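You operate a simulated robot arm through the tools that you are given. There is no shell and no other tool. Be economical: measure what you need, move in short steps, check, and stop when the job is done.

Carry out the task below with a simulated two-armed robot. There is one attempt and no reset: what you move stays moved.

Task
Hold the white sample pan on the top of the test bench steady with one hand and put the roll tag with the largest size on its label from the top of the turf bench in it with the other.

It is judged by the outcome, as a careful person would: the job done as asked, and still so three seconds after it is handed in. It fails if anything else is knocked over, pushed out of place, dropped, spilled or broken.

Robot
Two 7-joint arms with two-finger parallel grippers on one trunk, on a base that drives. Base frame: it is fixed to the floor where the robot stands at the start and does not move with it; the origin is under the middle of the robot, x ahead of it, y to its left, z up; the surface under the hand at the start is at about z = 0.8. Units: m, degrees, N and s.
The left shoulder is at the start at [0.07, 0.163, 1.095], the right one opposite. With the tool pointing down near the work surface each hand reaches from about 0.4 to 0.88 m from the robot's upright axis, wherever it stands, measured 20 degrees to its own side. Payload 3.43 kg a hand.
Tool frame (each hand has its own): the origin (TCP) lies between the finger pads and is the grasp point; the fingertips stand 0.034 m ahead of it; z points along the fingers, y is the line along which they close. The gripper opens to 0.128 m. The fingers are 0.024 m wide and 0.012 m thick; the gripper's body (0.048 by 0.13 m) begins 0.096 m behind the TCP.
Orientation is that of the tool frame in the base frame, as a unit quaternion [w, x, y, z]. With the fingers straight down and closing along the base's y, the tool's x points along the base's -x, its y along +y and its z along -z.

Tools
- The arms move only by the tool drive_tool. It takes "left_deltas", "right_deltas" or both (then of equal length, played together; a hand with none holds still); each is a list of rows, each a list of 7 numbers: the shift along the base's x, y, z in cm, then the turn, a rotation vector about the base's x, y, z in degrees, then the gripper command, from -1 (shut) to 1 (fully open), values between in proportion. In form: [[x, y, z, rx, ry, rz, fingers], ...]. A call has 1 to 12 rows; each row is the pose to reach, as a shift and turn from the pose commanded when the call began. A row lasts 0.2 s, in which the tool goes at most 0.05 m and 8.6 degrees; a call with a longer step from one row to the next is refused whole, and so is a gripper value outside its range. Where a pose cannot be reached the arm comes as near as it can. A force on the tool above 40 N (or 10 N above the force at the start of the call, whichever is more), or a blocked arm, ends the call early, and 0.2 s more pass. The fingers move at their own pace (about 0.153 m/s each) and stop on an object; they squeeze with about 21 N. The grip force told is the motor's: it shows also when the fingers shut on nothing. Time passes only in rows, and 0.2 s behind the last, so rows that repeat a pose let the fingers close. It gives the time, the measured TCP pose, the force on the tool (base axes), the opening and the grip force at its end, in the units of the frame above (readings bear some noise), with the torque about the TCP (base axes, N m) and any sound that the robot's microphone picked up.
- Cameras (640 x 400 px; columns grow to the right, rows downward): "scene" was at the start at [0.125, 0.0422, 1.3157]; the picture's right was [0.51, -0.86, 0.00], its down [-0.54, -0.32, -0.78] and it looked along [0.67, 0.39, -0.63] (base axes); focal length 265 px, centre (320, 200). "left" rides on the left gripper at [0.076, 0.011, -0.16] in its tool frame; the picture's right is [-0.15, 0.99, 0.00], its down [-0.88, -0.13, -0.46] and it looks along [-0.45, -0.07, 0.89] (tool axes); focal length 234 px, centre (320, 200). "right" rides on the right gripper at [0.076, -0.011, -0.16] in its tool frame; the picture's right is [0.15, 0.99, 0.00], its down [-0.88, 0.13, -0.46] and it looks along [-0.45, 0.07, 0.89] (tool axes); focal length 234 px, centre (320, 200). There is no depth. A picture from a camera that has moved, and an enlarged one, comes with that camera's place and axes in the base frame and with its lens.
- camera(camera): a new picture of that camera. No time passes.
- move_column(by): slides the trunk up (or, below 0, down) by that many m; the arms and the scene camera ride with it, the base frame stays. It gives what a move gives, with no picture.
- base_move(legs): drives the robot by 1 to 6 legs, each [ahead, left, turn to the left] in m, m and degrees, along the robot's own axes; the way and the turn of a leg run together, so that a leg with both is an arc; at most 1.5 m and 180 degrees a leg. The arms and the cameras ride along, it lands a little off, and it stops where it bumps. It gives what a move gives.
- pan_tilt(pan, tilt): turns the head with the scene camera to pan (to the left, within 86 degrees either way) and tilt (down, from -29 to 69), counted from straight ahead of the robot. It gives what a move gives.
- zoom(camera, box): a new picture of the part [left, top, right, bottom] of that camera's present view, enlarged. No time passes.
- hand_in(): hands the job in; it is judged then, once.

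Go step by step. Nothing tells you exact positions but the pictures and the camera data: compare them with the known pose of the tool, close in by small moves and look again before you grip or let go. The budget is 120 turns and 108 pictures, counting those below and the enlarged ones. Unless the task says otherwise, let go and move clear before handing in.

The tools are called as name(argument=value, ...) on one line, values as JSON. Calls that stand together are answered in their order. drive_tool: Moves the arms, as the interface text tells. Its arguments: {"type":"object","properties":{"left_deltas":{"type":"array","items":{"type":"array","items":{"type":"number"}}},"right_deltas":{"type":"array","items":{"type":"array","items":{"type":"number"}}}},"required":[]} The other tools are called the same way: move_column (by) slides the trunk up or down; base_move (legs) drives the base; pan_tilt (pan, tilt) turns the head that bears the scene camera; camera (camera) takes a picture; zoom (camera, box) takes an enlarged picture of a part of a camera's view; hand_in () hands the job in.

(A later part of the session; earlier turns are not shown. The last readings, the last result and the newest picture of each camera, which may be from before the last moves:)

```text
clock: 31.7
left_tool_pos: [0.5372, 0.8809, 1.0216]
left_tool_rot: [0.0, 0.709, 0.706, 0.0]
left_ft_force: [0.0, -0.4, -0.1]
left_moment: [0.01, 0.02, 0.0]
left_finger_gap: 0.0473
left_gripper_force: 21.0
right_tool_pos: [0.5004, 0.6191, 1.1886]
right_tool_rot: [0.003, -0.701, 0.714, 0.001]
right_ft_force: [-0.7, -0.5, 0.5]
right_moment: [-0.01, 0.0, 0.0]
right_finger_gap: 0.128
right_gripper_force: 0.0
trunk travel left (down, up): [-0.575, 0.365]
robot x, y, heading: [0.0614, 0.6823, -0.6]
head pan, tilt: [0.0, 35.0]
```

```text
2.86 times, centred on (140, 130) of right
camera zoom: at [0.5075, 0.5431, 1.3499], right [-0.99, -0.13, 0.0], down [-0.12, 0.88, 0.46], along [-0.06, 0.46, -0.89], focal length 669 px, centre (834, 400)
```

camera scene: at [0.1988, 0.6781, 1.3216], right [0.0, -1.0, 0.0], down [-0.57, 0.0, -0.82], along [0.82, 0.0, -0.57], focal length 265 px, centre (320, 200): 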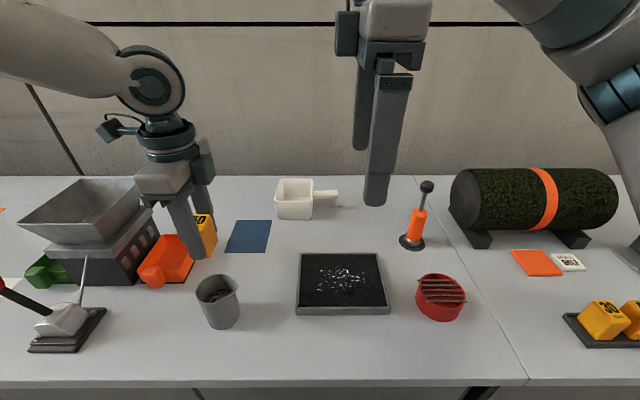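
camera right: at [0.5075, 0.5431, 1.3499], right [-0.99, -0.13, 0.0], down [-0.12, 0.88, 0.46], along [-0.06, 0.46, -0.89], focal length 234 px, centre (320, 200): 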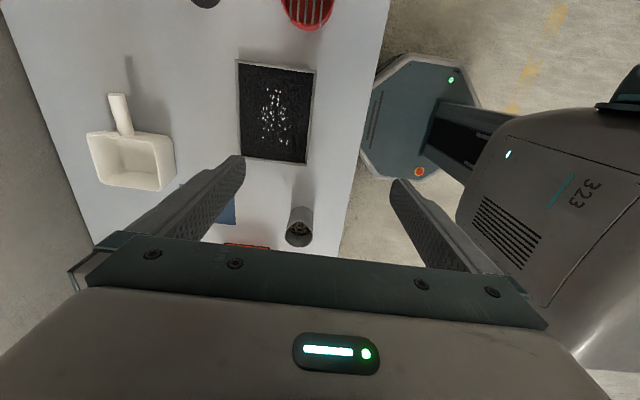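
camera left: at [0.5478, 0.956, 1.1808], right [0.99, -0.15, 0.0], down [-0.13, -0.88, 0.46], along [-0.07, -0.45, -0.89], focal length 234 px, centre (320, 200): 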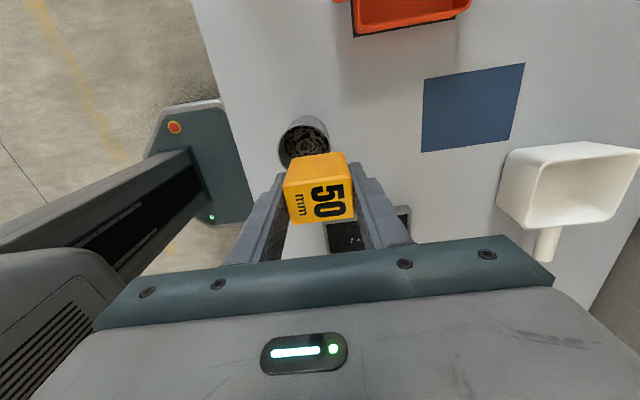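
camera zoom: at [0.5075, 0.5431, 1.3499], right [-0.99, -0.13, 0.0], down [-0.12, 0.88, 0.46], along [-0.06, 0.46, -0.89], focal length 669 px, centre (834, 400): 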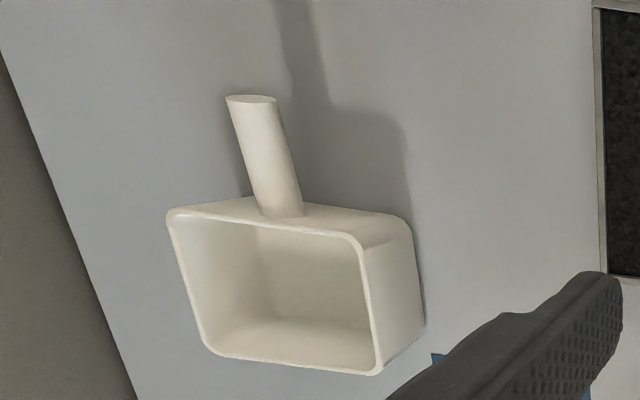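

The pan's rim spans about x 0.835–0.97, y 0.70–0.81, z 0.875; its handle runs from y 0.70 to an end at [0.885, 0.622, 0.867]. I need a little more reach, so I go ahead 6 cm.

base_move(legs=[[0.06, 0, 0]])

drive_tool(right_deltas=[[3, 0, 0, 0, 0, 0, 1], [7, 0, 0, 0, 0, 0, 1], [11, 0, 0, 0, 0, 0, 1], [15, 0, 0, 0, 0, 0, 1], [19, 0, 0, 0, 0, 0, 1], [23, 0, 0, 0, 0, 0, 1], [27, 0, 0, 0, 0, 0, 1], [31, 0, -2, 0, 0, 0, 1], [32.5, 0, -5, 0, 0, 0, 0.7], [32.5, 0, -9, 0, 0, 0, 0.5], [32.5, 0, -13, 0, 0, 0, 0.4]])

camera(camera="scene")

camera(camera="right")

```text
clock: 32.7
left_tool_pos: [0.5964, 0.8796, 1.0223]
left_tool_rot: [0.0, 0.709, 0.705, -0.001]
left_ft_force: [-1.0, 0.3, -0.5]
left_moment: [-0.03, 0.05, -0.04]
left_finger_gap: 0.0477
left_gripper_force: 21.1
right_tool_pos: [0.5577, 0.6185, 1.1894]
right_tool_rot: [0.003, -0.7, 0.714, 0.0]
right_ft_force: [0.7, -0.5, -0.1]
right_moment: [0.01, 0.04, 0.01]
right_finger_gap: 0.128
right_gripper_force: 0.1
trunk travel left (down, up): [-0.575, 0.365]
robot x, y, heading: [0.1212, 0.6758, -0.3]
head pan, tilt: [0.0, 35.0]
```

```text
clock: 35.1
left_tool_pos: [0.5963, 0.8784, 1.0229]
left_tool_rot: [0.0, 0.708, 0.706, 0.0]
left_ft_force: [0.0, -0.2, -0.6]
left_moment: [0.02, -0.05, 0.0]
left_finger_gap: 0.0476
left_gripper_force: 21.2
right_tool_pos: [0.6029, 0.6677, 1.0775]
right_tool_rot: [0.004, -0.7, 0.714, 0.0]
right_ft_force: [-0.4, -0.3, 0.5]
right_moment: [-0.01, -0.03, 0.0]
right_finger_gap: 0.0895
right_gripper_force: 0.0
right hand out of reach, approached as far as the arm can: row 1, 2, 3, 4, 5, 6, 7, 8, 9, 10, 11
trunk travel left (down, up): [-0.575, 0.365]
robot x, y, heading: [0.1193, 0.6815, -0.4]
head pan, tilt: [0.0, 35.0]
```

```text
68 pictures are left
camera scene: at [0.2569, 0.6775, 1.3217], right [-0.01, -1.0, 0.0], down [-0.57, 0.0, -0.82], along [0.82, 0.0, -0.57], focal length 265 px, centre (320, 200)
```

scene: 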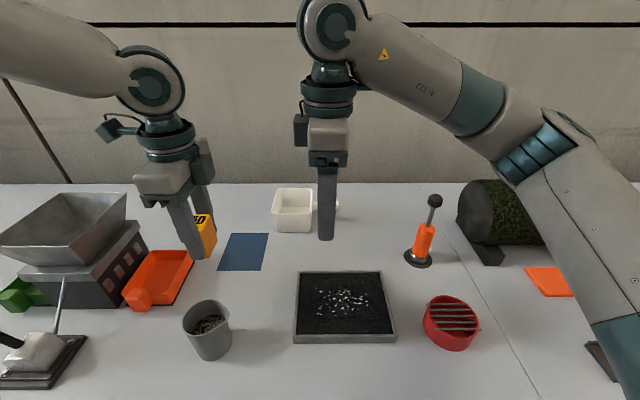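

```text
67 pictures are left
camera right: at [0.6118, 0.5911, 1.2373], right [-0.99, -0.12, -0.01], down [-0.11, 0.88, 0.46], along [-0.05, 0.46, -0.89], focal length 234 px, centre (320, 200)
```

right: 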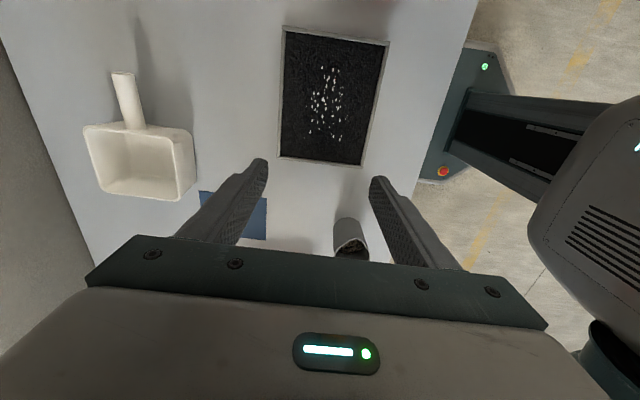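

The right hand's command and pose have drifted apart because the targets were out of reach. A small backward step will show where its commanded pose is.

drive_tool(right_deltas=[[-4, 0, -1, 0, 0, 0, 0.4], [-8, 0, -1, 0, 0, 0, 0.4], [-12, 0, -1, 0, 0, 0, 0.4], [-12, 0, -1, 0, 0, 0, 0.4], [-12, 0, -1, 0, 0, 0, 0.4]])

```text
clock: 36.3
left_tool_pos: [0.5954, 0.8807, 1.0212]
left_tool_rot: [-0.001, 0.709, 0.705, 0.001]
left_ft_force: [-0.1, -0.4, -0.7]
left_moment: [-0.02, 0.02, 0.02]
left_finger_gap: 0.0474
left_gripper_force: 20.9
right_tool_pos: [0.4832, 0.668, 1.0683]
right_tool_rot: [0.003, -0.7, 0.714, 0.0]
right_ft_force: [0.4, -0.4, -0.2]
right_moment: [0.03, -0.02, -0.01]
right_finger_gap: 0.0896
right_gripper_force: 0.1
trunk travel left (down, up): [-0.575, 0.365]
robot x, y, heading: [0.1208, 0.6849, -0.1]
head pan, tilt: [0.0, 35.0]
```

Commands track again. I lower the right hand first, then reach forward at low height.

drive_tool(right_deltas=[[2, -1, -3, 0, 0, 0, 0.4], [4, -2.3, -6, 0, 0, 0, 0.4], [8, -2.3, -9, 0, 0, 0, 0.4], [12, -2.3, -9, 0, 0, 0, 0.4], [16, -2.3, -9, 0, 0, 0, 0.4], [20, -2.3, -9, 0, 0, 0, 0.4], [24, -2.3, -9, 0, 0, 0, 0.4], [28, -2.3, -9, 0, 0, 0, 0.4], [32, -2.3, -9, 0, 0, 0, 0.4], [36, -2.3, -9, 0, 0, 0, 0.4], [40.3, -2.3, -9, 0, 0, 0, 0.4]])

camera(camera="right")

camera(camera="scene")

```text
clock: 38.7
left_tool_pos: [0.5962, 0.8799, 1.0219]
left_tool_rot: [0.001, 0.709, 0.705, 0.001]
left_ft_force: [-0.4, 0.0, -1.1]
left_moment: [-0.04, 0.01, -0.03]
left_finger_gap: 0.0474
left_gripper_force: 21.2
right_tool_pos: [0.6018, 0.645, 0.9791]
right_tool_rot: [0.002, -0.7, 0.714, 0.001]
right_ft_force: [0.5, 0.4, 0.7]
right_moment: [0.02, 0.02, 0.03]
right_finger_gap: 0.0894
right_gripper_force: 0.0
right hand out of reach, approached as far as the arm can: row 5, 6, 7, 8, 9, 10, 11
trunk travel left (down, up): [-0.575, 0.365]
robot x, y, heading: [0.1176, 0.6786, -0.4]
head pan, tilt: [0.0, 35.0]
```

```text
66 pictures are left
camera right: at [0.6106, 0.5683, 1.1394], right [-0.99, -0.13, 0.0], down [-0.12, 0.88, 0.46], along [-0.06, 0.46, -0.89], focal length 234 px, centre (320, 200)
```

right: 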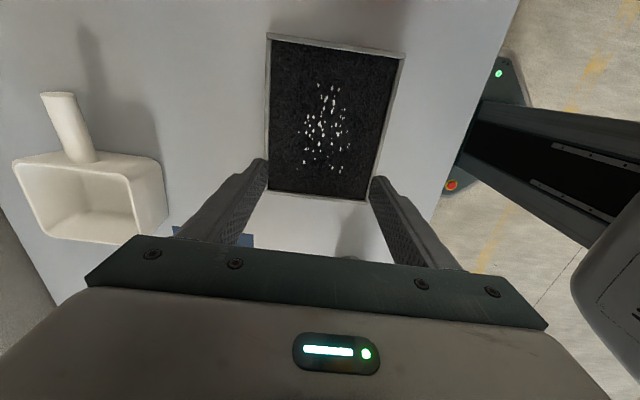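

```text
65 pictures are left
camera scene: at [0.2583, 0.6777, 1.3215], right [-0.01, -1.0, 0.0], down [-0.57, 0.0, -0.82], along [0.82, 0.0, -0.57], focal length 265 px, centre (320, 200)
```

scene: 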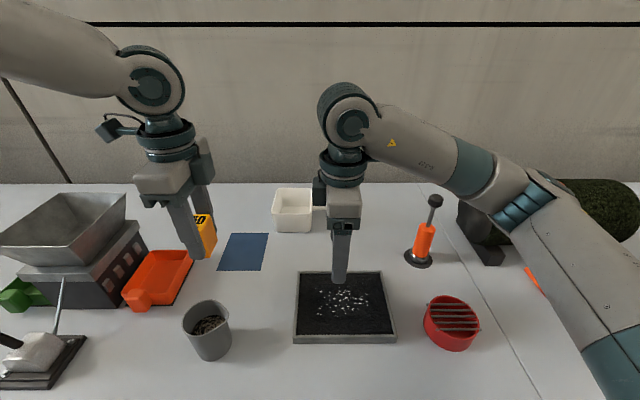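

The right arm hits a wrist limit with this yaw, so I will turn the robot left about 33° (and shift right), which makes the handle grip easier. The right hand backs off first.

drive_tool(right_deltas=[[-3, 0, 3, 0, 0, 0, 0.4], [-6, 0, 6, 0, 0, 0, 0.4], [-8, 0, 9, 0, 0, 0, 0.4]])

base_move(legs=[[0, -0.13, 0]])

base_move(legs=[[0, 0, 16]])

base_move(legs=[[0, 0, 17]])

pan_tilt(pan=-15, tilt=38)

camera(camera="scene")

camera(camera="left")

```text
clock: 39.5
left_tool_pos: [0.5952, 0.8802, 1.0222]
left_tool_rot: [0.0, 0.709, 0.705, 0.0]
left_ft_force: [-0.1, 0.3, -1.1]
left_moment: [-0.04, 0.0, 0.01]
left_finger_gap: 0.0475
left_gripper_force: 21.0
right_tool_pos: [0.5234, 0.6426, 1.0695]
right_tool_rot: [0.003, -0.701, 0.713, 0.001]
right_ft_force: [0.1, -0.2, 1.4]
right_moment: [-0.01, -0.02, 0.01]
right_finger_gap: 0.0896
right_gripper_force: 0.1
trunk travel left (down, up): [-0.575, 0.365]
robot x, y, heading: [0.1176, 0.6789, -0.0]
head pan, tilt: [0.0, 35.0]
```

```text
clock: 40.8
left_tool_pos: [0.5969, 0.7502, 1.0214]
left_tool_rot: [0.001, 0.708, 0.706, 0.001]
left_ft_force: [-0.2, 0.1, -0.6]
left_moment: [-0.02, 0.0, 0.02]
left_finger_gap: 0.0475
left_gripper_force: 20.7
right_tool_pos: [0.524, 0.5146, 1.0705]
right_tool_rot: [0.003, -0.7, 0.714, 0.001]
right_ft_force: [0.3, -0.9, 0.2]
right_moment: [0.04, 0.04, 0.01]
right_finger_gap: 0.0897
right_gripper_force: 0.1
trunk travel left (down, up): [-0.575, 0.365]
robot x, y, heading: [0.1156, 0.5508, -0.5]
head pan, tilt: [0.0, 35.0]
```

```text
clock: 42.1
left_tool_pos: [0.52, 0.8745, 1.0211]
left_tool_rot: [0.0, 0.603, 0.798, -0.001]
left_ft_force: [-0.9, 0.7, -1.0]
left_moment: [-0.04, -0.01, 0.01]
left_finger_gap: 0.0476
left_gripper_force: 20.6
right_tool_pos: [0.5183, 0.6289, 1.0706]
right_tool_rot: [-0.003, 0.794, -0.608, -0.001]
right_ft_force: [0.3, -0.5, 0.3]
right_moment: [-0.01, 0.0, -0.03]
right_finger_gap: 0.0898
right_gripper_force: 0.0
trunk travel left (down, up): [-0.575, 0.365]
robot x, y, heading: [0.1156, 0.551, 15.8]
head pan, tilt: [0.0, 35.0]
```

```text
clock: 43.5
left_tool_pos: [0.4084, 0.9792, 1.0222]
left_tool_rot: [0.0, 0.479, 0.878, 0.0]
left_ft_force: [0.6, 0.5, -0.3]
left_moment: [0.02, 0.0, -0.02]
left_finger_gap: 0.0471
left_gripper_force: 21.3
right_tool_pos: [0.4789, 0.7407, 1.0708]
right_tool_rot: [-0.002, 0.874, -0.485, -0.001]
right_ft_force: [0.3, 0.1, -0.7]
right_moment: [-0.03, -0.01, 0.01]
right_finger_gap: 0.0894
right_gripper_force: 0.0
trunk travel left (down, up): [-0.575, 0.365]
robot x, y, heading: [0.1185, 0.5511, 32.8]
head pan, tilt: [0.0, 35.0]
```

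```text
clock: 44.2
left_tool_pos: [0.4085, 0.9786, 1.0216]
left_tool_rot: [0.001, 0.478, 0.878, 0.0]
left_ft_force: [-0.5, -1.3, -0.8]
left_moment: [0.02, -0.04, 0.0]
left_finger_gap: 0.0474
left_gripper_force: 20.7
right_tool_pos: [0.4787, 0.7419, 1.0712]
right_tool_rot: [-0.003, 0.874, -0.486, -0.001]
right_ft_force: [0.0, -0.8, -0.4]
right_moment: [0.03, -0.02, 0.01]
right_finger_gap: 0.0897
right_gripper_force: 0.1
trunk travel left (down, up): [-0.575, 0.365]
robot x, y, heading: [0.1179, 0.5515, 32.7]
head pan, tilt: [-15.0, 38.0]
```

```text
64 pictures are left
camera scene: at [0.2438, 0.6025, 1.3169], right [0.31, -0.95, 0.0], down [-0.59, -0.19, -0.79], along [0.75, 0.24, -0.62], focal length 265 px, centre (320, 200)
```

scene: 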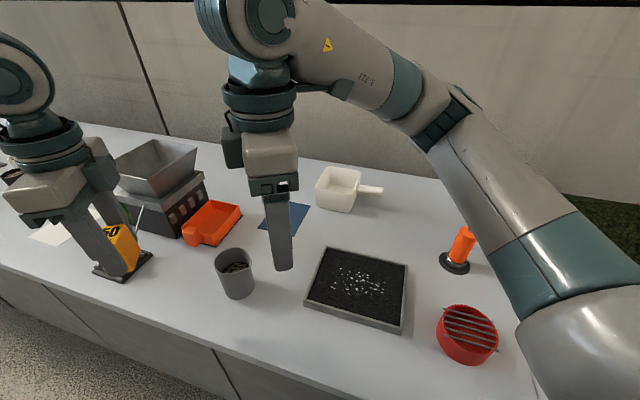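

```text
63 pictures are left
camera left: at [0.3767, 1.0481, 1.1805], right [0.91, 0.41, 0.0], down [0.37, -0.81, 0.46], along [0.19, -0.41, -0.89], focal length 234 px, centre (320, 200)
```

left: 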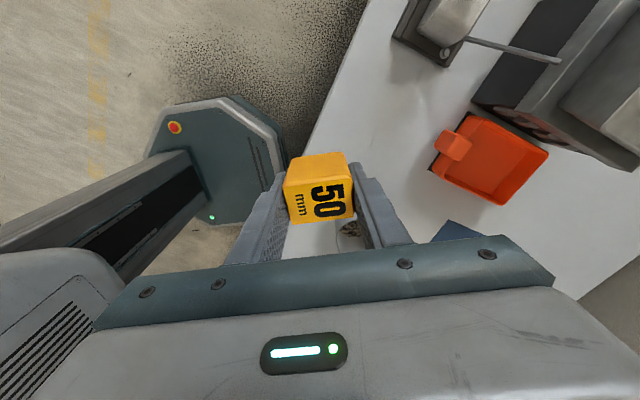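

Turned well. Now the right hand turns by −40° to line up with the handle and moves out towards it, staying above rim height.

drive_tool(right_deltas=[[3, -0.5, -1, 0, 0, -7, 0.4], [6, -1.2, -2, 0, 0, -14, 0.4], [10, -2, -3, 0, 0, -21, 0.4], [14, -3, -4, 0, 0, -28, 0.4], [18, -4, -5, 0, 0, -35, 0.4], [22, -5, -6, 0, 0, -40, 0.4], [26, -6, -7, 0, 0, -40, 0.4], [30, -7, -8, 0, 0, -40, 0.4], [34, -8, -9, 0, 0, -40, 0.4], [37.5, -9, -9.5, 0, 0, -40, 0.4], [40.8, -9.7, -9.5, 0, 0, -40, 0.4]])

camera(camera="right")

camera(camera="scene")

```text
clock: 46.6
left_tool_pos: [0.4089, 0.9789, 1.0218]
left_tool_rot: [0.0, 0.478, 0.878, 0.0]
left_ft_force: [0.4, 0.6, -0.2]
left_moment: [-0.01, 0.06, 0.02]
left_finger_gap: 0.0473
left_gripper_force: 21.4
right_tool_pos: [0.7675, 0.6749, 0.9935]
right_tool_rot: [0.003, -0.656, 0.755, 0.0]
right_ft_force: [0.0, 0.1, 0.1]
right_moment: [0.0, -0.01, 0.01]
right_finger_gap: 0.0896
right_gripper_force: 0.1
right hand out of reach, approached as far as the arm can: row 8, 9, 10, 11
trunk travel left (down, up): [-0.575, 0.365]
robot x, y, heading: [0.1171, 0.5475, 33.3]
head pan, tilt: [-15.0, 38.0]
```

```text
62 pictures are left
camera right: at [0.7674, 0.5981, 1.1531], right [-1.0, -0.01, 0.0], down [-0.01, 0.89, 0.46], along [0.0, 0.46, -0.89], focal length 234 px, centre (320, 200)
```

right: 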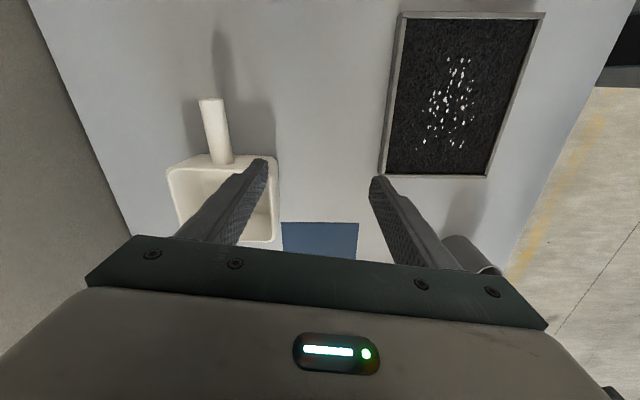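

```text
61 pictures are left
camera scene: at [0.2436, 0.6026, 1.3169], right [0.31, -0.95, 0.0], down [-0.59, -0.19, -0.79], along [0.75, 0.24, -0.62], focal length 265 px, centre (320, 200)
```

scene: 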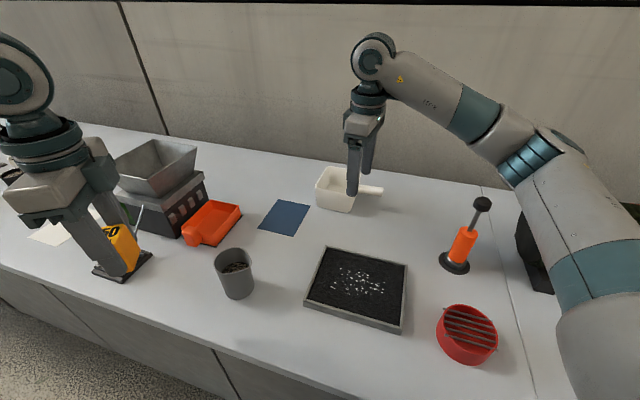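

The hand lines up with the handle but runs out 12 cm short. Leaning the tool so the fingers point forward (turn about the handle's axis) brings the wrist back, so I try that while staying high.

drive_tool(right_deltas=[[0, -1, 0, -0.9, -7.4, 0, 0.4], [0, -2, 0, -1.9, -14.9, 0, 0.4], [0, -3, 0, -2.8, -22.3, 0, 0.4], [0, -3, 0, -3.8, -29.8, 0, 0.4], [3, -3, -0.5, -3.8, -29.8, 0, 0.4], [6, -3, -1, -3.8, -29.8, 0, 0.4], [9, -3, -1.5, -3.8, -29.8, 0, 0.4], [11.5, -3, -2, -3.8, -29.8, 0, 0.4]])

camera(camera="right")

camera(camera="scene")

```text
clock: 48.5
left_tool_pos: [0.4088, 0.9784, 1.0222]
left_tool_rot: [0.0, 0.477, 0.879, 0.001]
left_ft_force: [-0.7, -0.3, 0.7]
left_moment: [0.01, -0.05, -0.03]
left_finger_gap: 0.0476
left_gripper_force: 21.0
right_tool_pos: [0.8824, 0.6445, 0.969]
right_tool_rot: [0.176, -0.634, 0.728, -0.192]
right_ft_force: [0.5, -0.2, 0.3]
right_moment: [0.04, -0.01, 0.03]
right_finger_gap: 0.0897
right_gripper_force: 0.1
trunk travel left (down, up): [-0.575, 0.365]
robot x, y, heading: [0.1176, 0.5533, 32.6]
head pan, tilt: [-15.0, 38.0]
```

```text
60 pictures are left
camera right: at [0.8012, 0.5784, 1.1136], right [-0.87, -0.03, -0.5], down [-0.22, 0.91, 0.34], along [0.45, 0.4, -0.8], focal length 234 px, centre (320, 200)
```

right: 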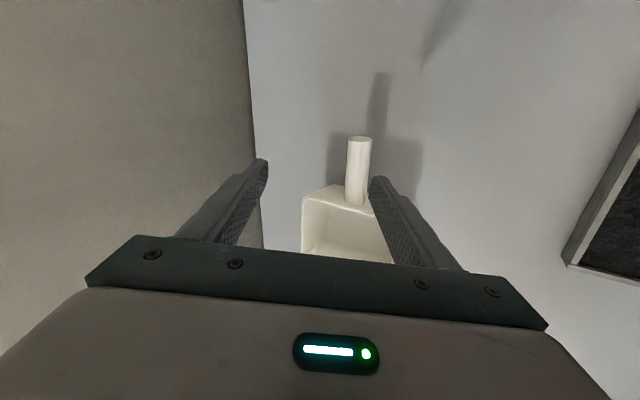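

```text
59 pictures are left
camera scene: at [0.2428, 0.6029, 1.3169], right [0.31, -0.95, 0.0], down [-0.59, -0.19, -0.79], along [0.75, 0.24, -0.62], focal length 265 px, centre (320, 200)
```

scene: 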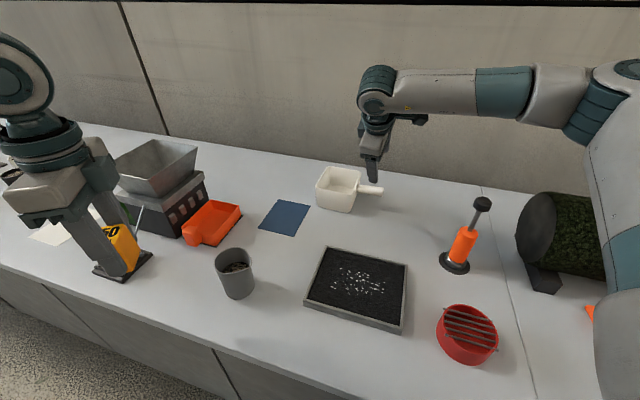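

The right hand now reaches above the handle with matching yaw. I back it to the approach line (fingers 30° forward), narrow the opening, go halfway and look.

drive_tool(right_deltas=[[-2.6, 0, 0, 0, 0, 0, 0.2], [-5.2, 0, 0, 0, 0, 0, 0], [-4.2, 0, -1.7, 0, 0, 0, -0.1], [-3.2, 0, -3.5, 0, 0, 0, -0.1], [-2.2, 0, -5.2, 0, 0, 0, -0.1], [-2.2, 0, -5.2, 0, 0, 0, -0.1]])

camera(camera="right")

zoom(camera="scene", box=[300, 120, 420, 230])

```text
clock: 49.9
left_tool_pos: [0.4088, 0.9778, 1.0213]
left_tool_rot: [0.0, 0.479, 0.878, 0.0]
left_ft_force: [-0.8, -0.7, -1.1]
left_moment: [0.02, 0.01, 0.0]
left_finger_gap: 0.0473
left_gripper_force: 21.1
right_tool_pos: [0.8598, 0.6443, 0.9186]
right_tool_rot: [0.174, -0.635, 0.728, -0.193]
right_ft_force: [1.2, -0.7, 0.6]
right_moment: [0.0, 0.0, 0.01]
right_finger_gap: 0.0573
right_gripper_force: 0.0
trunk travel left (down, up): [-0.575, 0.365]
robot x, y, heading: [0.1222, 0.5526, 32.7]
head pan, tilt: [-15.0, 38.0]
```

```text
58 pictures are left
camera right: at [0.7789, 0.5779, 1.0616], right [-0.87, -0.03, -0.5], down [-0.22, 0.91, 0.34], along [0.45, 0.4, -0.8], focal length 234 px, centre (320, 200)
```

right: 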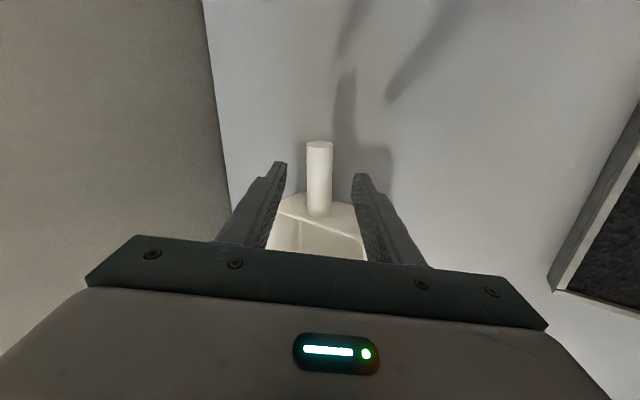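

```text
3.64 times, centred on (360, 175) of scene
camera zoom: at [0.2433, 0.6025, 1.317], right [0.31, -0.95, 0.0], down [-0.59, -0.19, -0.79], along [0.75, 0.24, -0.62], focal length 964 px, centre (174, 291)
```

zoom: 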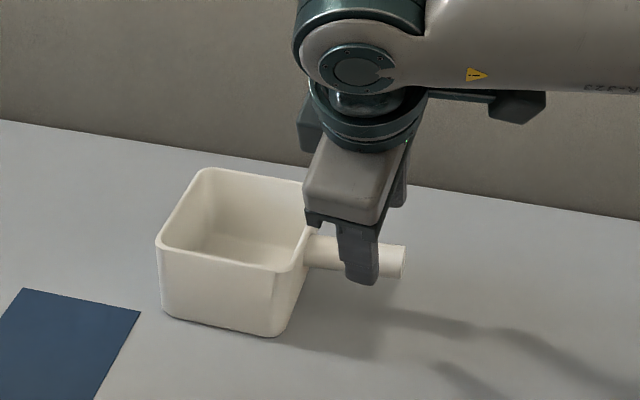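

The handle is centred between the fingers. I go in along the tool's axis and look before closing.

drive_tool(right_deltas=[[1, 0, -1.7, 0, 0, 0, -0.1], [2, 0, -3.4, 0, 0, 0, -0.1], [2.8, 0, -4.9, 0, 0, 0, -0.1], [2.8, 0, -4.9, 0, 0, 0, -0.1]])

camera(camera="right")

zoom(camera="scene", box=[300, 120, 420, 230])

```text
clock: 50.9
left_tool_pos: [0.4079, 0.9781, 1.0213]
left_tool_rot: [-0.001, 0.479, 0.878, 0.0]
left_ft_force: [0.0, -0.9, -0.4]
left_moment: [-0.02, -0.05, -0.02]
left_finger_gap: 0.0475
left_gripper_force: 20.8
right_tool_pos: [0.8879, 0.6438, 0.8683]
right_tool_rot: [0.175, -0.634, 0.728, -0.194]
right_ft_force: [0.1, -0.3, 0.5]
right_moment: [0.0, -0.02, 0.04]
right_finger_gap: 0.0576
right_gripper_force: 0.1
trunk travel left (down, up): [-0.575, 0.365]
robot x, y, heading: [0.1211, 0.5504, 32.7]
head pan, tilt: [-15.0, 38.0]
```

```text
56 pictures are left
camera right: at [0.8069, 0.5774, 1.012], right [-0.87, -0.02, -0.5], down [-0.22, 0.91, 0.34], along [0.45, 0.4, -0.8], focal length 234 px, centre (320, 200)
```

right: 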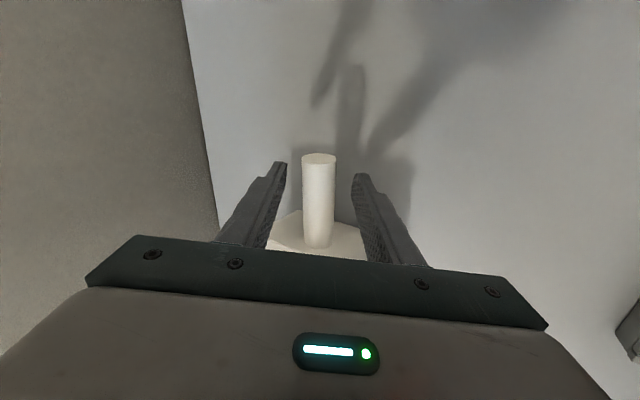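

```text
3.64 times, centred on (360, 175) of scene
camera zoom: at [0.2434, 0.6025, 1.317], right [0.31, -0.95, 0.0], down [-0.59, -0.19, -0.79], along [0.75, 0.24, -0.62], focal length 964 px, centre (174, 291)
```

zoom: 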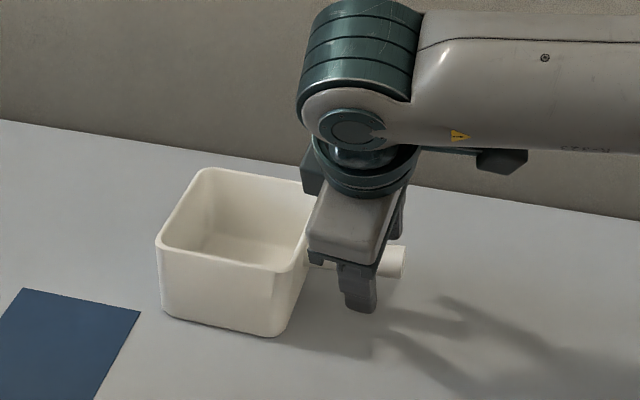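

Handle sits squarely between the fingers; I close on it.

drive_tool(right_deltas=[[0, 0, 0, 0, 0, 0, -0.3], [0, 0, 0, 0, 0, 0, -0.45], [0, 0, 0, 0, 0, 0, -0.55], [0, 0, 0, 0, 0, 0, -0.7], [0, 0, 0, 0, 0, 0, -1], [0, 0, 0, 0, 0, 0, -1]])

zoom(camera="scene", box=[300, 120, 420, 230])

camera(camera="right")

```text
clock: 52.2
left_tool_pos: [0.4104, 0.9778, 1.0217]
left_tool_rot: [0.0, 0.479, 0.878, -0.001]
left_ft_force: [1.1, -0.9, -0.7]
left_moment: [0.0, -0.01, 0.01]
left_finger_gap: 0.0472
left_gripper_force: 20.8
right_tool_pos: [0.8889, 0.6433, 0.8686]
right_tool_rot: [0.174, -0.634, 0.728, -0.193]
right_ft_force: [0.6, 0.9, -0.1]
right_moment: [0.08, -0.01, -0.11]
right_finger_gap: 0.0264
right_gripper_force: 21.0
trunk travel left (down, up): [-0.575, 0.365]
robot x, y, heading: [0.1189, 0.553, 32.8]
head pan, tilt: [-15.0, 38.0]
```

```text
3.64 times, centred on (360, 175) of scene
camera zoom: at [0.2439, 0.6025, 1.3169], right [0.31, -0.95, 0.0], down [-0.59, -0.19, -0.79], along [0.75, 0.24, -0.62], focal length 964 px, centre (174, 291)
```

zoom: 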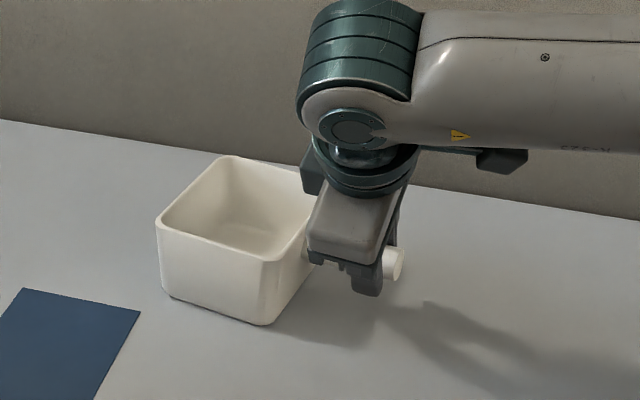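

```text
53 pictures are left
camera right: at [0.8072, 0.5774, 1.012], right [-0.87, -0.02, -0.5], down [-0.22, 0.91, 0.34], along [0.45, 0.4, -0.8], focal length 234 px, centre (320, 200)
```

right: 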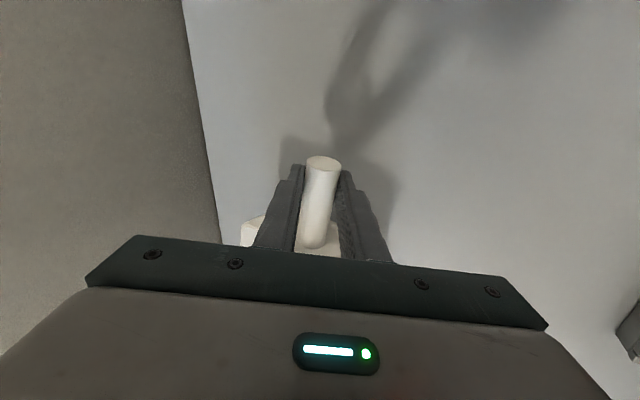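

The pan's handle is held (26 mm, 21 N); the pan yawed slightly but stands. Now the left hand turns back to closing along y and comes towards the pan, still high.

drive_tool(left_deltas=[[1.5, -0.7, 0, 0, 0, 5, -1], [4, -2, 0, 0, 0, 11, -1], [7.2, -3.5, 0, 0, 0, 17, -1], [10.6, -5, 0, 0, 0, 23, -1], [14, -6.5, 0, 0, 0, 29, -1], [17.4, -8, 0, 0, 0, 35, -1], [20.8, -9, 0, 0, 0, 41, -1], [24.2, -10, 0, 0, 0, 47, -1], [27.6, -11, 0, 0, 0, 53, -1], [30.5, -11.6, 0, 0, 0, 57, -1], [32.5, -12, 0, 0, 0, 57, -1], [33.5, -12, 0, 0, 0, 57, -1]])

camera(camera="left")

camera(camera="scene")

```text
clock: 54.9
left_tool_pos: [0.5072, 0.9736, 1.0591]
left_tool_rot: [0.0, 0.001, 1.0, 0.0]
left_ft_force: [0.4, -0.4, -0.2]
left_moment: [-0.01, -0.03, 0.01]
left_finger_gap: 0.0471
left_gripper_force: 20.6
left hand out of reach, approached as far as the arm can: row 4, 5, 6, 7, 8, 9, 10, 11, 12
right_tool_pos: [0.8887, 0.6441, 0.8673]
right_tool_rot: [0.175, -0.634, 0.728, -0.193]
right_ft_force: [0.1, -1.1, 0.5]
right_moment: [-0.07, 0.03, -0.01]
right_finger_gap: 0.0262
right_gripper_force: 21.2
trunk travel left (down, up): [-0.575, 0.365]
robot x, y, heading: [0.1191, 0.5512, 32.9]
head pan, tilt: [-15.0, 38.0]
```

```text
52 pictures are left
camera left: at [0.4318, 0.9851, 1.2185], right [0.15, 0.99, 0.0], down [0.88, -0.13, 0.46], along [0.45, -0.07, -0.89], focal length 234 px, centre (320, 200)
```

left: 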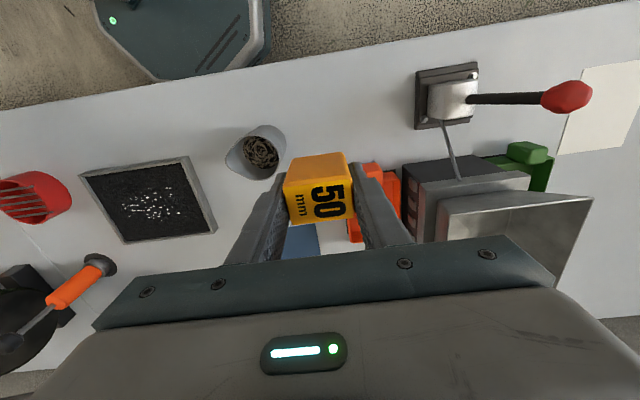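

```text
51 pictures are left
camera scene: at [0.2439, 0.6026, 1.3169], right [0.31, -0.95, 0.0], down [-0.59, -0.19, -0.79], along [0.75, 0.24, -0.62], focal length 265 px, centre (320, 200)
```

scene: 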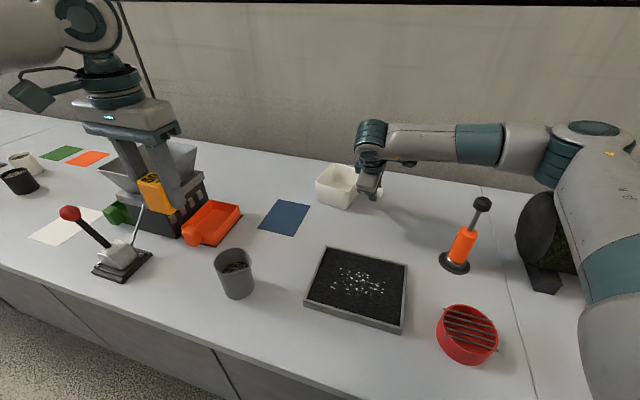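

drive_tool(left_deltas=[[0.5, -1, 0, 0, 0, 0, -1], [1.5, -2.5, 0, 0, 0, 0, -1], [3, -4.5, -1, 0, 0, 0, -1], [6, -6.5, -2, 0, 0, 0, -1], [9, -8.5, -3, 0, 0, 0, -1], [12, -10.5, -4, 0, 0, 0, -1], [15, -12, -4, 0, 0, 0, -1], [18, -13, -4, 0, 0, 0, -1], [21, -14, -4, 0, 0, 0, -1], [24, -14, -4, 0, 0, 0, -1], [26, -14, -4, 0, 0, 0, -1], [27, -14, -4, 0, 0, 0, -1]])

camera(camera="left")

camera(camera="scene")

```text
clock: 57.5
left_tool_pos: [0.4874, 0.9411, 1.0469]
left_tool_rot: [0.0, 0.001, 1.0, 0.0]
left_ft_force: [0.8, -0.4, -0.6]
left_moment: [-0.02, -0.02, -0.02]
left_finger_gap: 0.0475
left_gripper_force: 21.3
left hand out of reach, approached as far as the arm can: row 1, 2, 3, 4, 5, 6, 7, 8, 9, 10, 11, 12
right_tool_pos: [0.889, 0.6449, 0.8679]
right_tool_rot: [0.175, -0.635, 0.728, -0.193]
right_ft_force: [-0.3, 0.7, 0.6]
right_moment: [0.0, 0.03, -0.01]
right_finger_gap: 0.0265
right_gripper_force: 21.1
trunk travel left (down, up): [-0.575, 0.365]
robot x, y, heading: [0.1207, 0.5517, 32.8]
head pan, tilt: [-15.0, 38.0]
```

```text
50 pictures are left
camera left: at [0.4109, 0.9523, 1.2048], right [0.15, 0.99, 0.0], down [0.88, -0.13, 0.46], along [0.45, -0.07, -0.89], focal length 234 px, centre (320, 200)
```

left: 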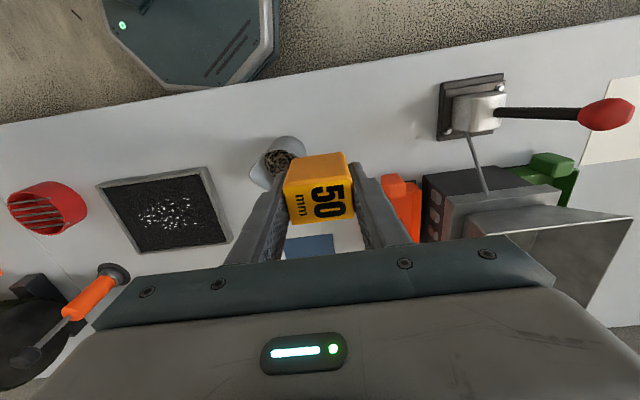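

```text
49 pictures are left
camera scene: at [0.2439, 0.6025, 1.3169], right [0.31, -0.95, 0.0], down [-0.59, -0.19, -0.79], along [0.75, 0.24, -0.62], focal length 265 px, centre (320, 200)
```

scene: 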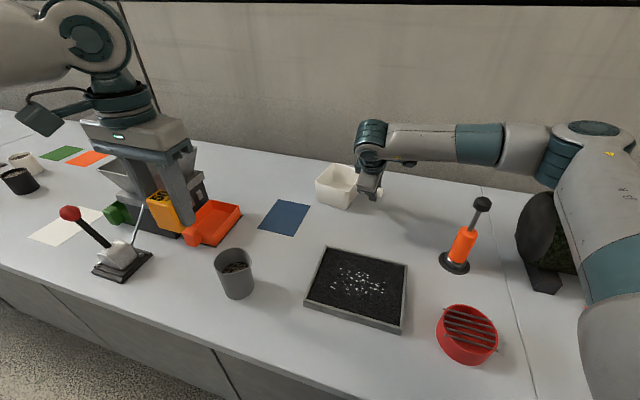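

The left wrist has the same one-sided limit, so the earlier yaw suits it. I turn it back by −75° in place, easing away from the hopper.

drive_tool(left_deltas=[[0, 0, 0, 0, 0, -7.5, -1], [0, 0, 0, 0, 0, -15, -1], [0, 0, 0, 0, 0, -22.5, -1], [0, -0.5, 0, 0, 0, -30, -1], [0, -1.5, 0, 0, 0, -37.5, -1], [0, -3, 0, 0, 0, -45, -1], [1, -5, 0, 0, 0, -52.5, -1], [3, -7, 0, 0, 0, -60, -1], [6, -9, 0, 0, 0, -67.5, -1], [9, -10, 0, 0, 0, -75, -1], [11, -10.5, 0, 0, 0, -75, -1], [12, -10.5, 0, 0, 0, -75, -1]])

drive_tool(left_deltas=[[1, 0, -0.5, 0, 0, 0, -1], [3, 0, -1.5, 0, 0, 0, -1], [6, 0, -2.5, 0, 0, 0, -1], [9, 0, -3.5, 0, 0, 0, -1], [12, 0, -4, 0, 0, 0, -1], [14, 0, -4, 0, 0, 0, -1], [15, 0, -4, 0, 0, 0, -1]])

camera(camera="left")

camera(camera="scene")

```text
clock: 60.0
left_tool_pos: [0.4604, 0.912, 1.0548]
left_tool_rot: [0.001, 0.608, 0.794, 0.0]
left_ft_force: [0.4, 0.6, -0.3]
left_moment: [-0.01, 0.0, 0.02]
left_finger_gap: 0.0473
left_gripper_force: 21.6
left hand out of reach, approached as far as the arm can: row 5, 6, 7, 8, 9, 10, 11, 12
right_tool_pos: [0.8892, 0.6444, 0.8675]
right_tool_rot: [0.175, -0.634, 0.728, -0.193]
right_ft_force: [-1.6, -1.7, 3.5]
right_moment: [-0.04, 0.04, 0.07]
right_finger_gap: 0.0262
right_gripper_force: 20.7
trunk travel left (down, up): [-0.575, 0.365]
robot x, y, heading: [0.121, 0.5493, 32.8]
head pan, tilt: [-15.0, 38.0]
```

```text
clock: 61.6
left_tool_pos: [0.4998, 0.9574, 1.0464]
left_tool_rot: [0.0, 0.611, 0.792, 0.0]
left_ft_force: [-1.2, -1.2, -0.2]
left_moment: [0.0, 0.02, 0.03]
left_finger_gap: 0.0475
left_gripper_force: 21.0
left hand out of reach, approached as far as the arm can: row 1, 2, 3, 4, 5, 6, 7
right_tool_pos: [0.8878, 0.6436, 0.869]
right_tool_rot: [0.175, -0.634, 0.728, -0.193]
right_ft_force: [-0.7, -0.9, -2.9]
right_moment: [-0.2, 0.06, 0.02]
right_finger_gap: 0.0265
right_gripper_force: 20.6
trunk travel left (down, up): [-0.575, 0.365]
robot x, y, heading: [0.1187, 0.5515, 32.9]
head pan, tilt: [-15.0, 38.0]
```

```text
48 pictures are left
camera left: at [0.4897, 1.0324, 1.2055], right [0.99, 0.11, 0.0], down [0.1, -0.88, 0.46], along [0.05, -0.45, -0.89], focal length 234 px, centre (320, 200)
```

left: 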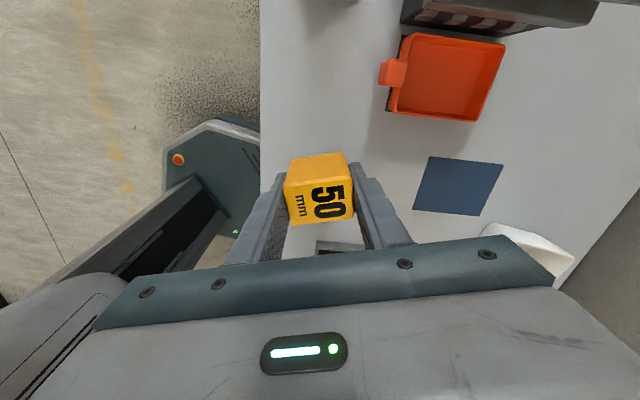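

```text
47 pictures are left
camera scene: at [0.2435, 0.6019, 1.317], right [0.31, -0.95, 0.0], down [-0.59, -0.19, -0.79], along [0.75, 0.24, -0.62], focal length 265 px, centre (320, 200)
```

scene: 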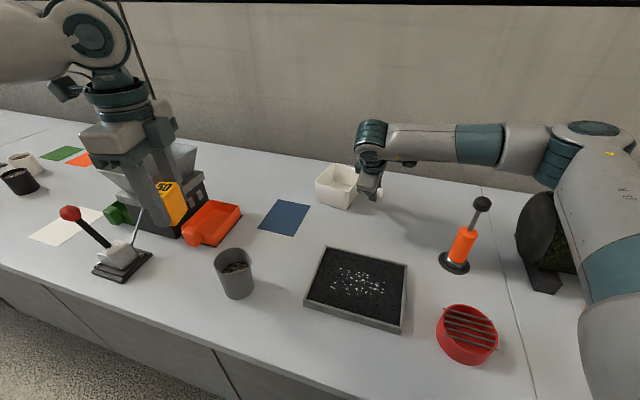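

The left arm is limited by how far it crosses in front of the robot with a vertical tool. I try leaning its fingers towards −y, which keeps the wrist on its own side.

drive_tool(left_deltas=[[0, 0, 0, -5, 0, 0, -1], [0, 0, 0, -11, 0, 0, -1], [0, 0, 0, -18, 0, 0, -1], [0, 0, 0, -25, 0, 0, -1], [0, 0, 0, -30, 0, 0, -1], [1, -1, 0, -30, 0, 0, -1], [3, -2.5, -1, -30, 0, 0, -1], [6, -4, -2, -30, 0, 0, -1], [9, -5.5, -3, -30, 0, 0, -1], [12, -7, -4, -30, 0, 0, -1], [14, -8, -4, -30, 0, 0, -1]])

camera(camera="scene")

```text
clock: 64.0
left_tool_pos: [0.543, 0.9151, 1.013]
left_tool_rot: [0.159, 0.589, 0.766, -0.205]
left_ft_force: [-0.5, -0.2, -0.8]
left_moment: [0.03, 0.0, -0.01]
left_finger_gap: 0.0473
left_gripper_force: 21.1
left hand out of reach, approached as far as the arm can: row 8, 9, 10, 11
right_tool_pos: [0.8878, 0.6442, 0.8683]
right_tool_rot: [0.176, -0.634, 0.728, -0.193]
right_ft_force: [-1.1, 1.2, -1.8]
right_moment: [-0.12, 0.02, 0.07]
right_finger_gap: 0.0262
right_gripper_force: 20.7
trunk travel left (down, up): [-0.575, 0.365]
robot x, y, heading: [0.1162, 0.5524, 32.8]
head pan, tilt: [-15.0, 38.0]
```

```text
46 pictures are left
camera scene: at [0.244, 0.6026, 1.3169], right [0.31, -0.95, 0.0], down [-0.59, -0.19, -0.79], along [0.75, 0.24, -0.62], focal length 265 px, centre (320, 200)
```

scene: 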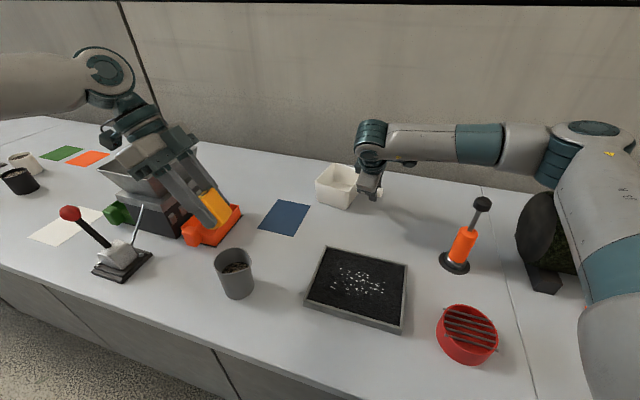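

pan_tilt(pan=30, tilt=15)

camera(camera="scene")

```text
clock: 65.2
left_tool_pos: [0.5427, 0.9155, 1.0129]
left_tool_rot: [0.158, 0.589, 0.765, -0.205]
left_ft_force: [0.4, -0.4, -1.3]
left_moment: [0.02, -0.01, -0.03]
left_finger_gap: 0.0474
left_gripper_force: 21.1
right_tool_pos: [0.8885, 0.6443, 0.8677]
right_tool_rot: [0.175, -0.634, 0.728, -0.193]
right_ft_force: [-0.3, -0.4, -0.5]
right_moment: [-0.1, 0.01, 0.04]
right_finger_gap: 0.0261
right_gripper_force: 21.0
trunk travel left (down, up): [-0.575, 0.365]
robot x, y, heading: [0.1191, 0.5476, 32.9]
head pan, tilt: [30.0, 15.0]
```

```text
45 pictures are left
camera scene: at [0.2046, 0.6592, 1.3534], right [0.89, -0.46, 0.0], down [-0.12, -0.23, -0.97], along [0.44, 0.86, -0.26], focal length 265 px, centre (320, 200)
```

scene: 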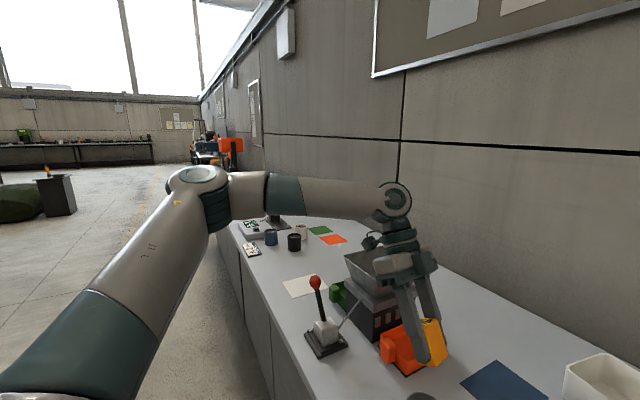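

I will un-lean and bring the left hand to its natural yaw relative to the robot (as at the start), then try reaching again.

drive_tool(left_deltas=[[-1, 0.5, 0, 6, 0, 0, -1], [-3, 1, 1, 12, 0, 0, -1], [-5, 1.5, 2, 18, 0, 0, -1], [-7, 2, 3, 24, 0, 0, -1], [-9, 2, 3, 30, 0, 0, -1]])

drive_tool(left_deltas=[[0, 0, 0, 0, 0, 8.3, -1], [0, 0, 0, 0, 0, 16.6, -1], [0, 0, 0, 0, 0, 24.9, -1], [0, 0, 0, 0, 0, 33.2, -1], [0, 0, 0, 0, 0, 41.5, -1], [0, 0, 0, 0, 0, 49.8, -1], [0, 0, 0, 0, 0, 58.1, -1], [0, 0, 0, 0, 0, 66.4, -1], [0, 0, 0, 0, 0, 74.7, -1], [0, 0, 0, 0, 0, 83, -1], [0, 0, 0, 0, 0, 91.3, -1], [0, 0, 0, 0, 0, 99.6, -1]])

drive_tool(left_deltas=[[1, -1, 0, 0, 0, 0, -1], [3, -3, 0, 0, 0, 0, -1], [6, -5, -1, 0, 0, 0, -1], [9, -7, -2, 0, 0, 0, -1], [12, -9, -2, 0, 0, 0, -1], [15, -10, -2, 0, 0, 0, -1], [18, -11, -2, 0, 0, 0, -1], [20, -12, -2, 0, 0, 0, -1], [21, -12, -2, 0, 0, 0, -1]])

```text
clock: 66.4
left_tool_pos: [0.4531, 0.9357, 1.0445]
left_tool_rot: [0.0, 0.61, 0.792, 0.001]
left_ft_force: [0.1, 0.3, -0.2]
left_moment: [0.01, 0.02, 0.03]
left_finger_gap: 0.0473
left_gripper_force: 21.0
right_tool_pos: [0.8885, 0.6439, 0.8683]
right_tool_rot: [0.176, -0.634, 0.728, -0.193]
right_ft_force: [-0.4, -0.7, -0.2]
right_moment: [0.21, 0.15, 0.15]
right_finger_gap: 0.0266
right_gripper_force: 20.9
trunk travel left (down, up): [-0.575, 0.365]
robot x, y, heading: [0.1188, 0.5469, 32.6]
head pan, tilt: [30.0, 15.0]
```

```text
clock: 69.0
left_tool_pos: [0.4528, 0.9359, 1.0443]
left_tool_rot: [-0.001, -0.213, 0.977, 0.0]
left_ft_force: [0.3, 0.4, -0.7]
left_moment: [-0.04, 0.03, -0.02]
left_finger_gap: 0.0477
left_gripper_force: 20.7
right_tool_pos: [0.8881, 0.6436, 0.8679]
right_tool_rot: [0.175, -0.635, 0.728, -0.193]
right_ft_force: [-0.4, 0.2, -1.4]
right_moment: [-0.03, 0.05, 0.03]
right_finger_gap: 0.0262
right_gripper_force: 21.0
trunk travel left (down, up): [-0.575, 0.365]
robot x, y, heading: [0.1183, 0.5541, 32.7]
head pan, tilt: [30.0, 15.0]
```

```text
clock: 71.0
left_tool_pos: [0.4737, 0.9232, 1.0438]
left_tool_rot: [0.0, -0.211, 0.977, -0.001]
left_ft_force: [0.6, 0.3, 0.2]
left_moment: [0.05, -0.01, 0.03]
left_finger_gap: 0.0474
left_gripper_force: 20.9
left hand out of reach, approached as far as the arm can: row 2, 3, 4, 5, 6, 7, 8, 9
right_tool_pos: [0.8889, 0.6438, 0.8679]
right_tool_rot: [0.175, -0.634, 0.728, -0.193]
right_ft_force: [-0.6, -0.2, -1.5]
right_moment: [-0.11, 0.03, 0.01]
right_finger_gap: 0.0263
right_gripper_force: 20.9
trunk travel left (down, up): [-0.575, 0.365]
robot x, y, heading: [0.1177, 0.5522, 32.7]
head pan, tilt: [30.0, 15.0]
```

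The boundary doesn't depend on yaw. I try leaning the left fingers forward as worked for the right hand.

drive_tool(left_deltas=[[0, 0, 0, 4, -6, 0, -1], [0, 0, 0, 8, -12, 0, -1], [0, 0, 0, 12, -18, 0, -1], [0, 0, 0, 16, -24, 0, -1], [1, -1, 0, 16, -24, 0, -1], [3, -3, 0, 16, -24, 0, -1], [6, -5, -1, 16, -24, 0, -1], [9, -7, -2, 16, -24, 0, -1], [12, -9, -2, 16, -24, 0, -1], [15, -11, -2, 16, -24, 0, -1], [17, -12, -2, 16, -24, 0, -1]])

camera(camera="scene")

```text
clock: 73.4
left_tool_pos: [0.494, 0.9248, 1.0376]
left_tool_rot: [0.232, -0.206, 0.946, 0.091]
left_ft_force: [0.2, -0.1, -0.6]
left_moment: [0.03, -0.02, -0.03]
left_finger_gap: 0.0472
left_gripper_force: 20.7
left hand out of reach, approached as far as the arm can: row 5, 6, 7, 8, 9, 10, 11
right_tool_pos: [0.8876, 0.6442, 0.8662]
right_tool_rot: [0.175, -0.634, 0.728, -0.192]
right_ft_force: [0.0, 0.2, -0.9]
right_moment: [-0.14, 0.02, 0.05]
right_finger_gap: 0.0266
right_gripper_force: 21.0
trunk travel left (down, up): [-0.575, 0.365]
robot x, y, heading: [0.1207, 0.5487, 32.5]
head pan, tilt: [30.0, 15.0]
```

```text
44 pictures are left
camera scene: at [0.2046, 0.6591, 1.3535], right [0.89, -0.46, 0.0], down [-0.12, -0.23, -0.97], along [0.44, 0.86, -0.26], focal length 265 px, centre (320, 200)
```

scene: 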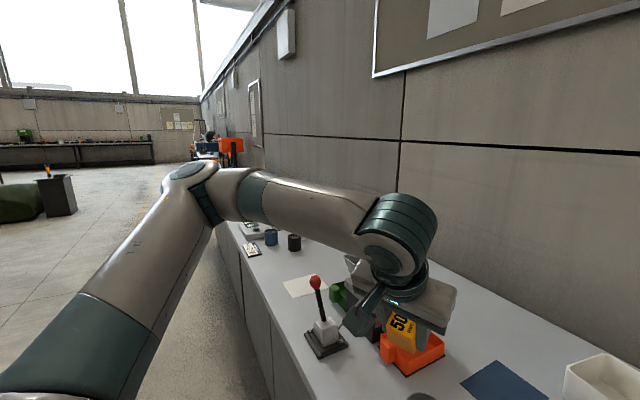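

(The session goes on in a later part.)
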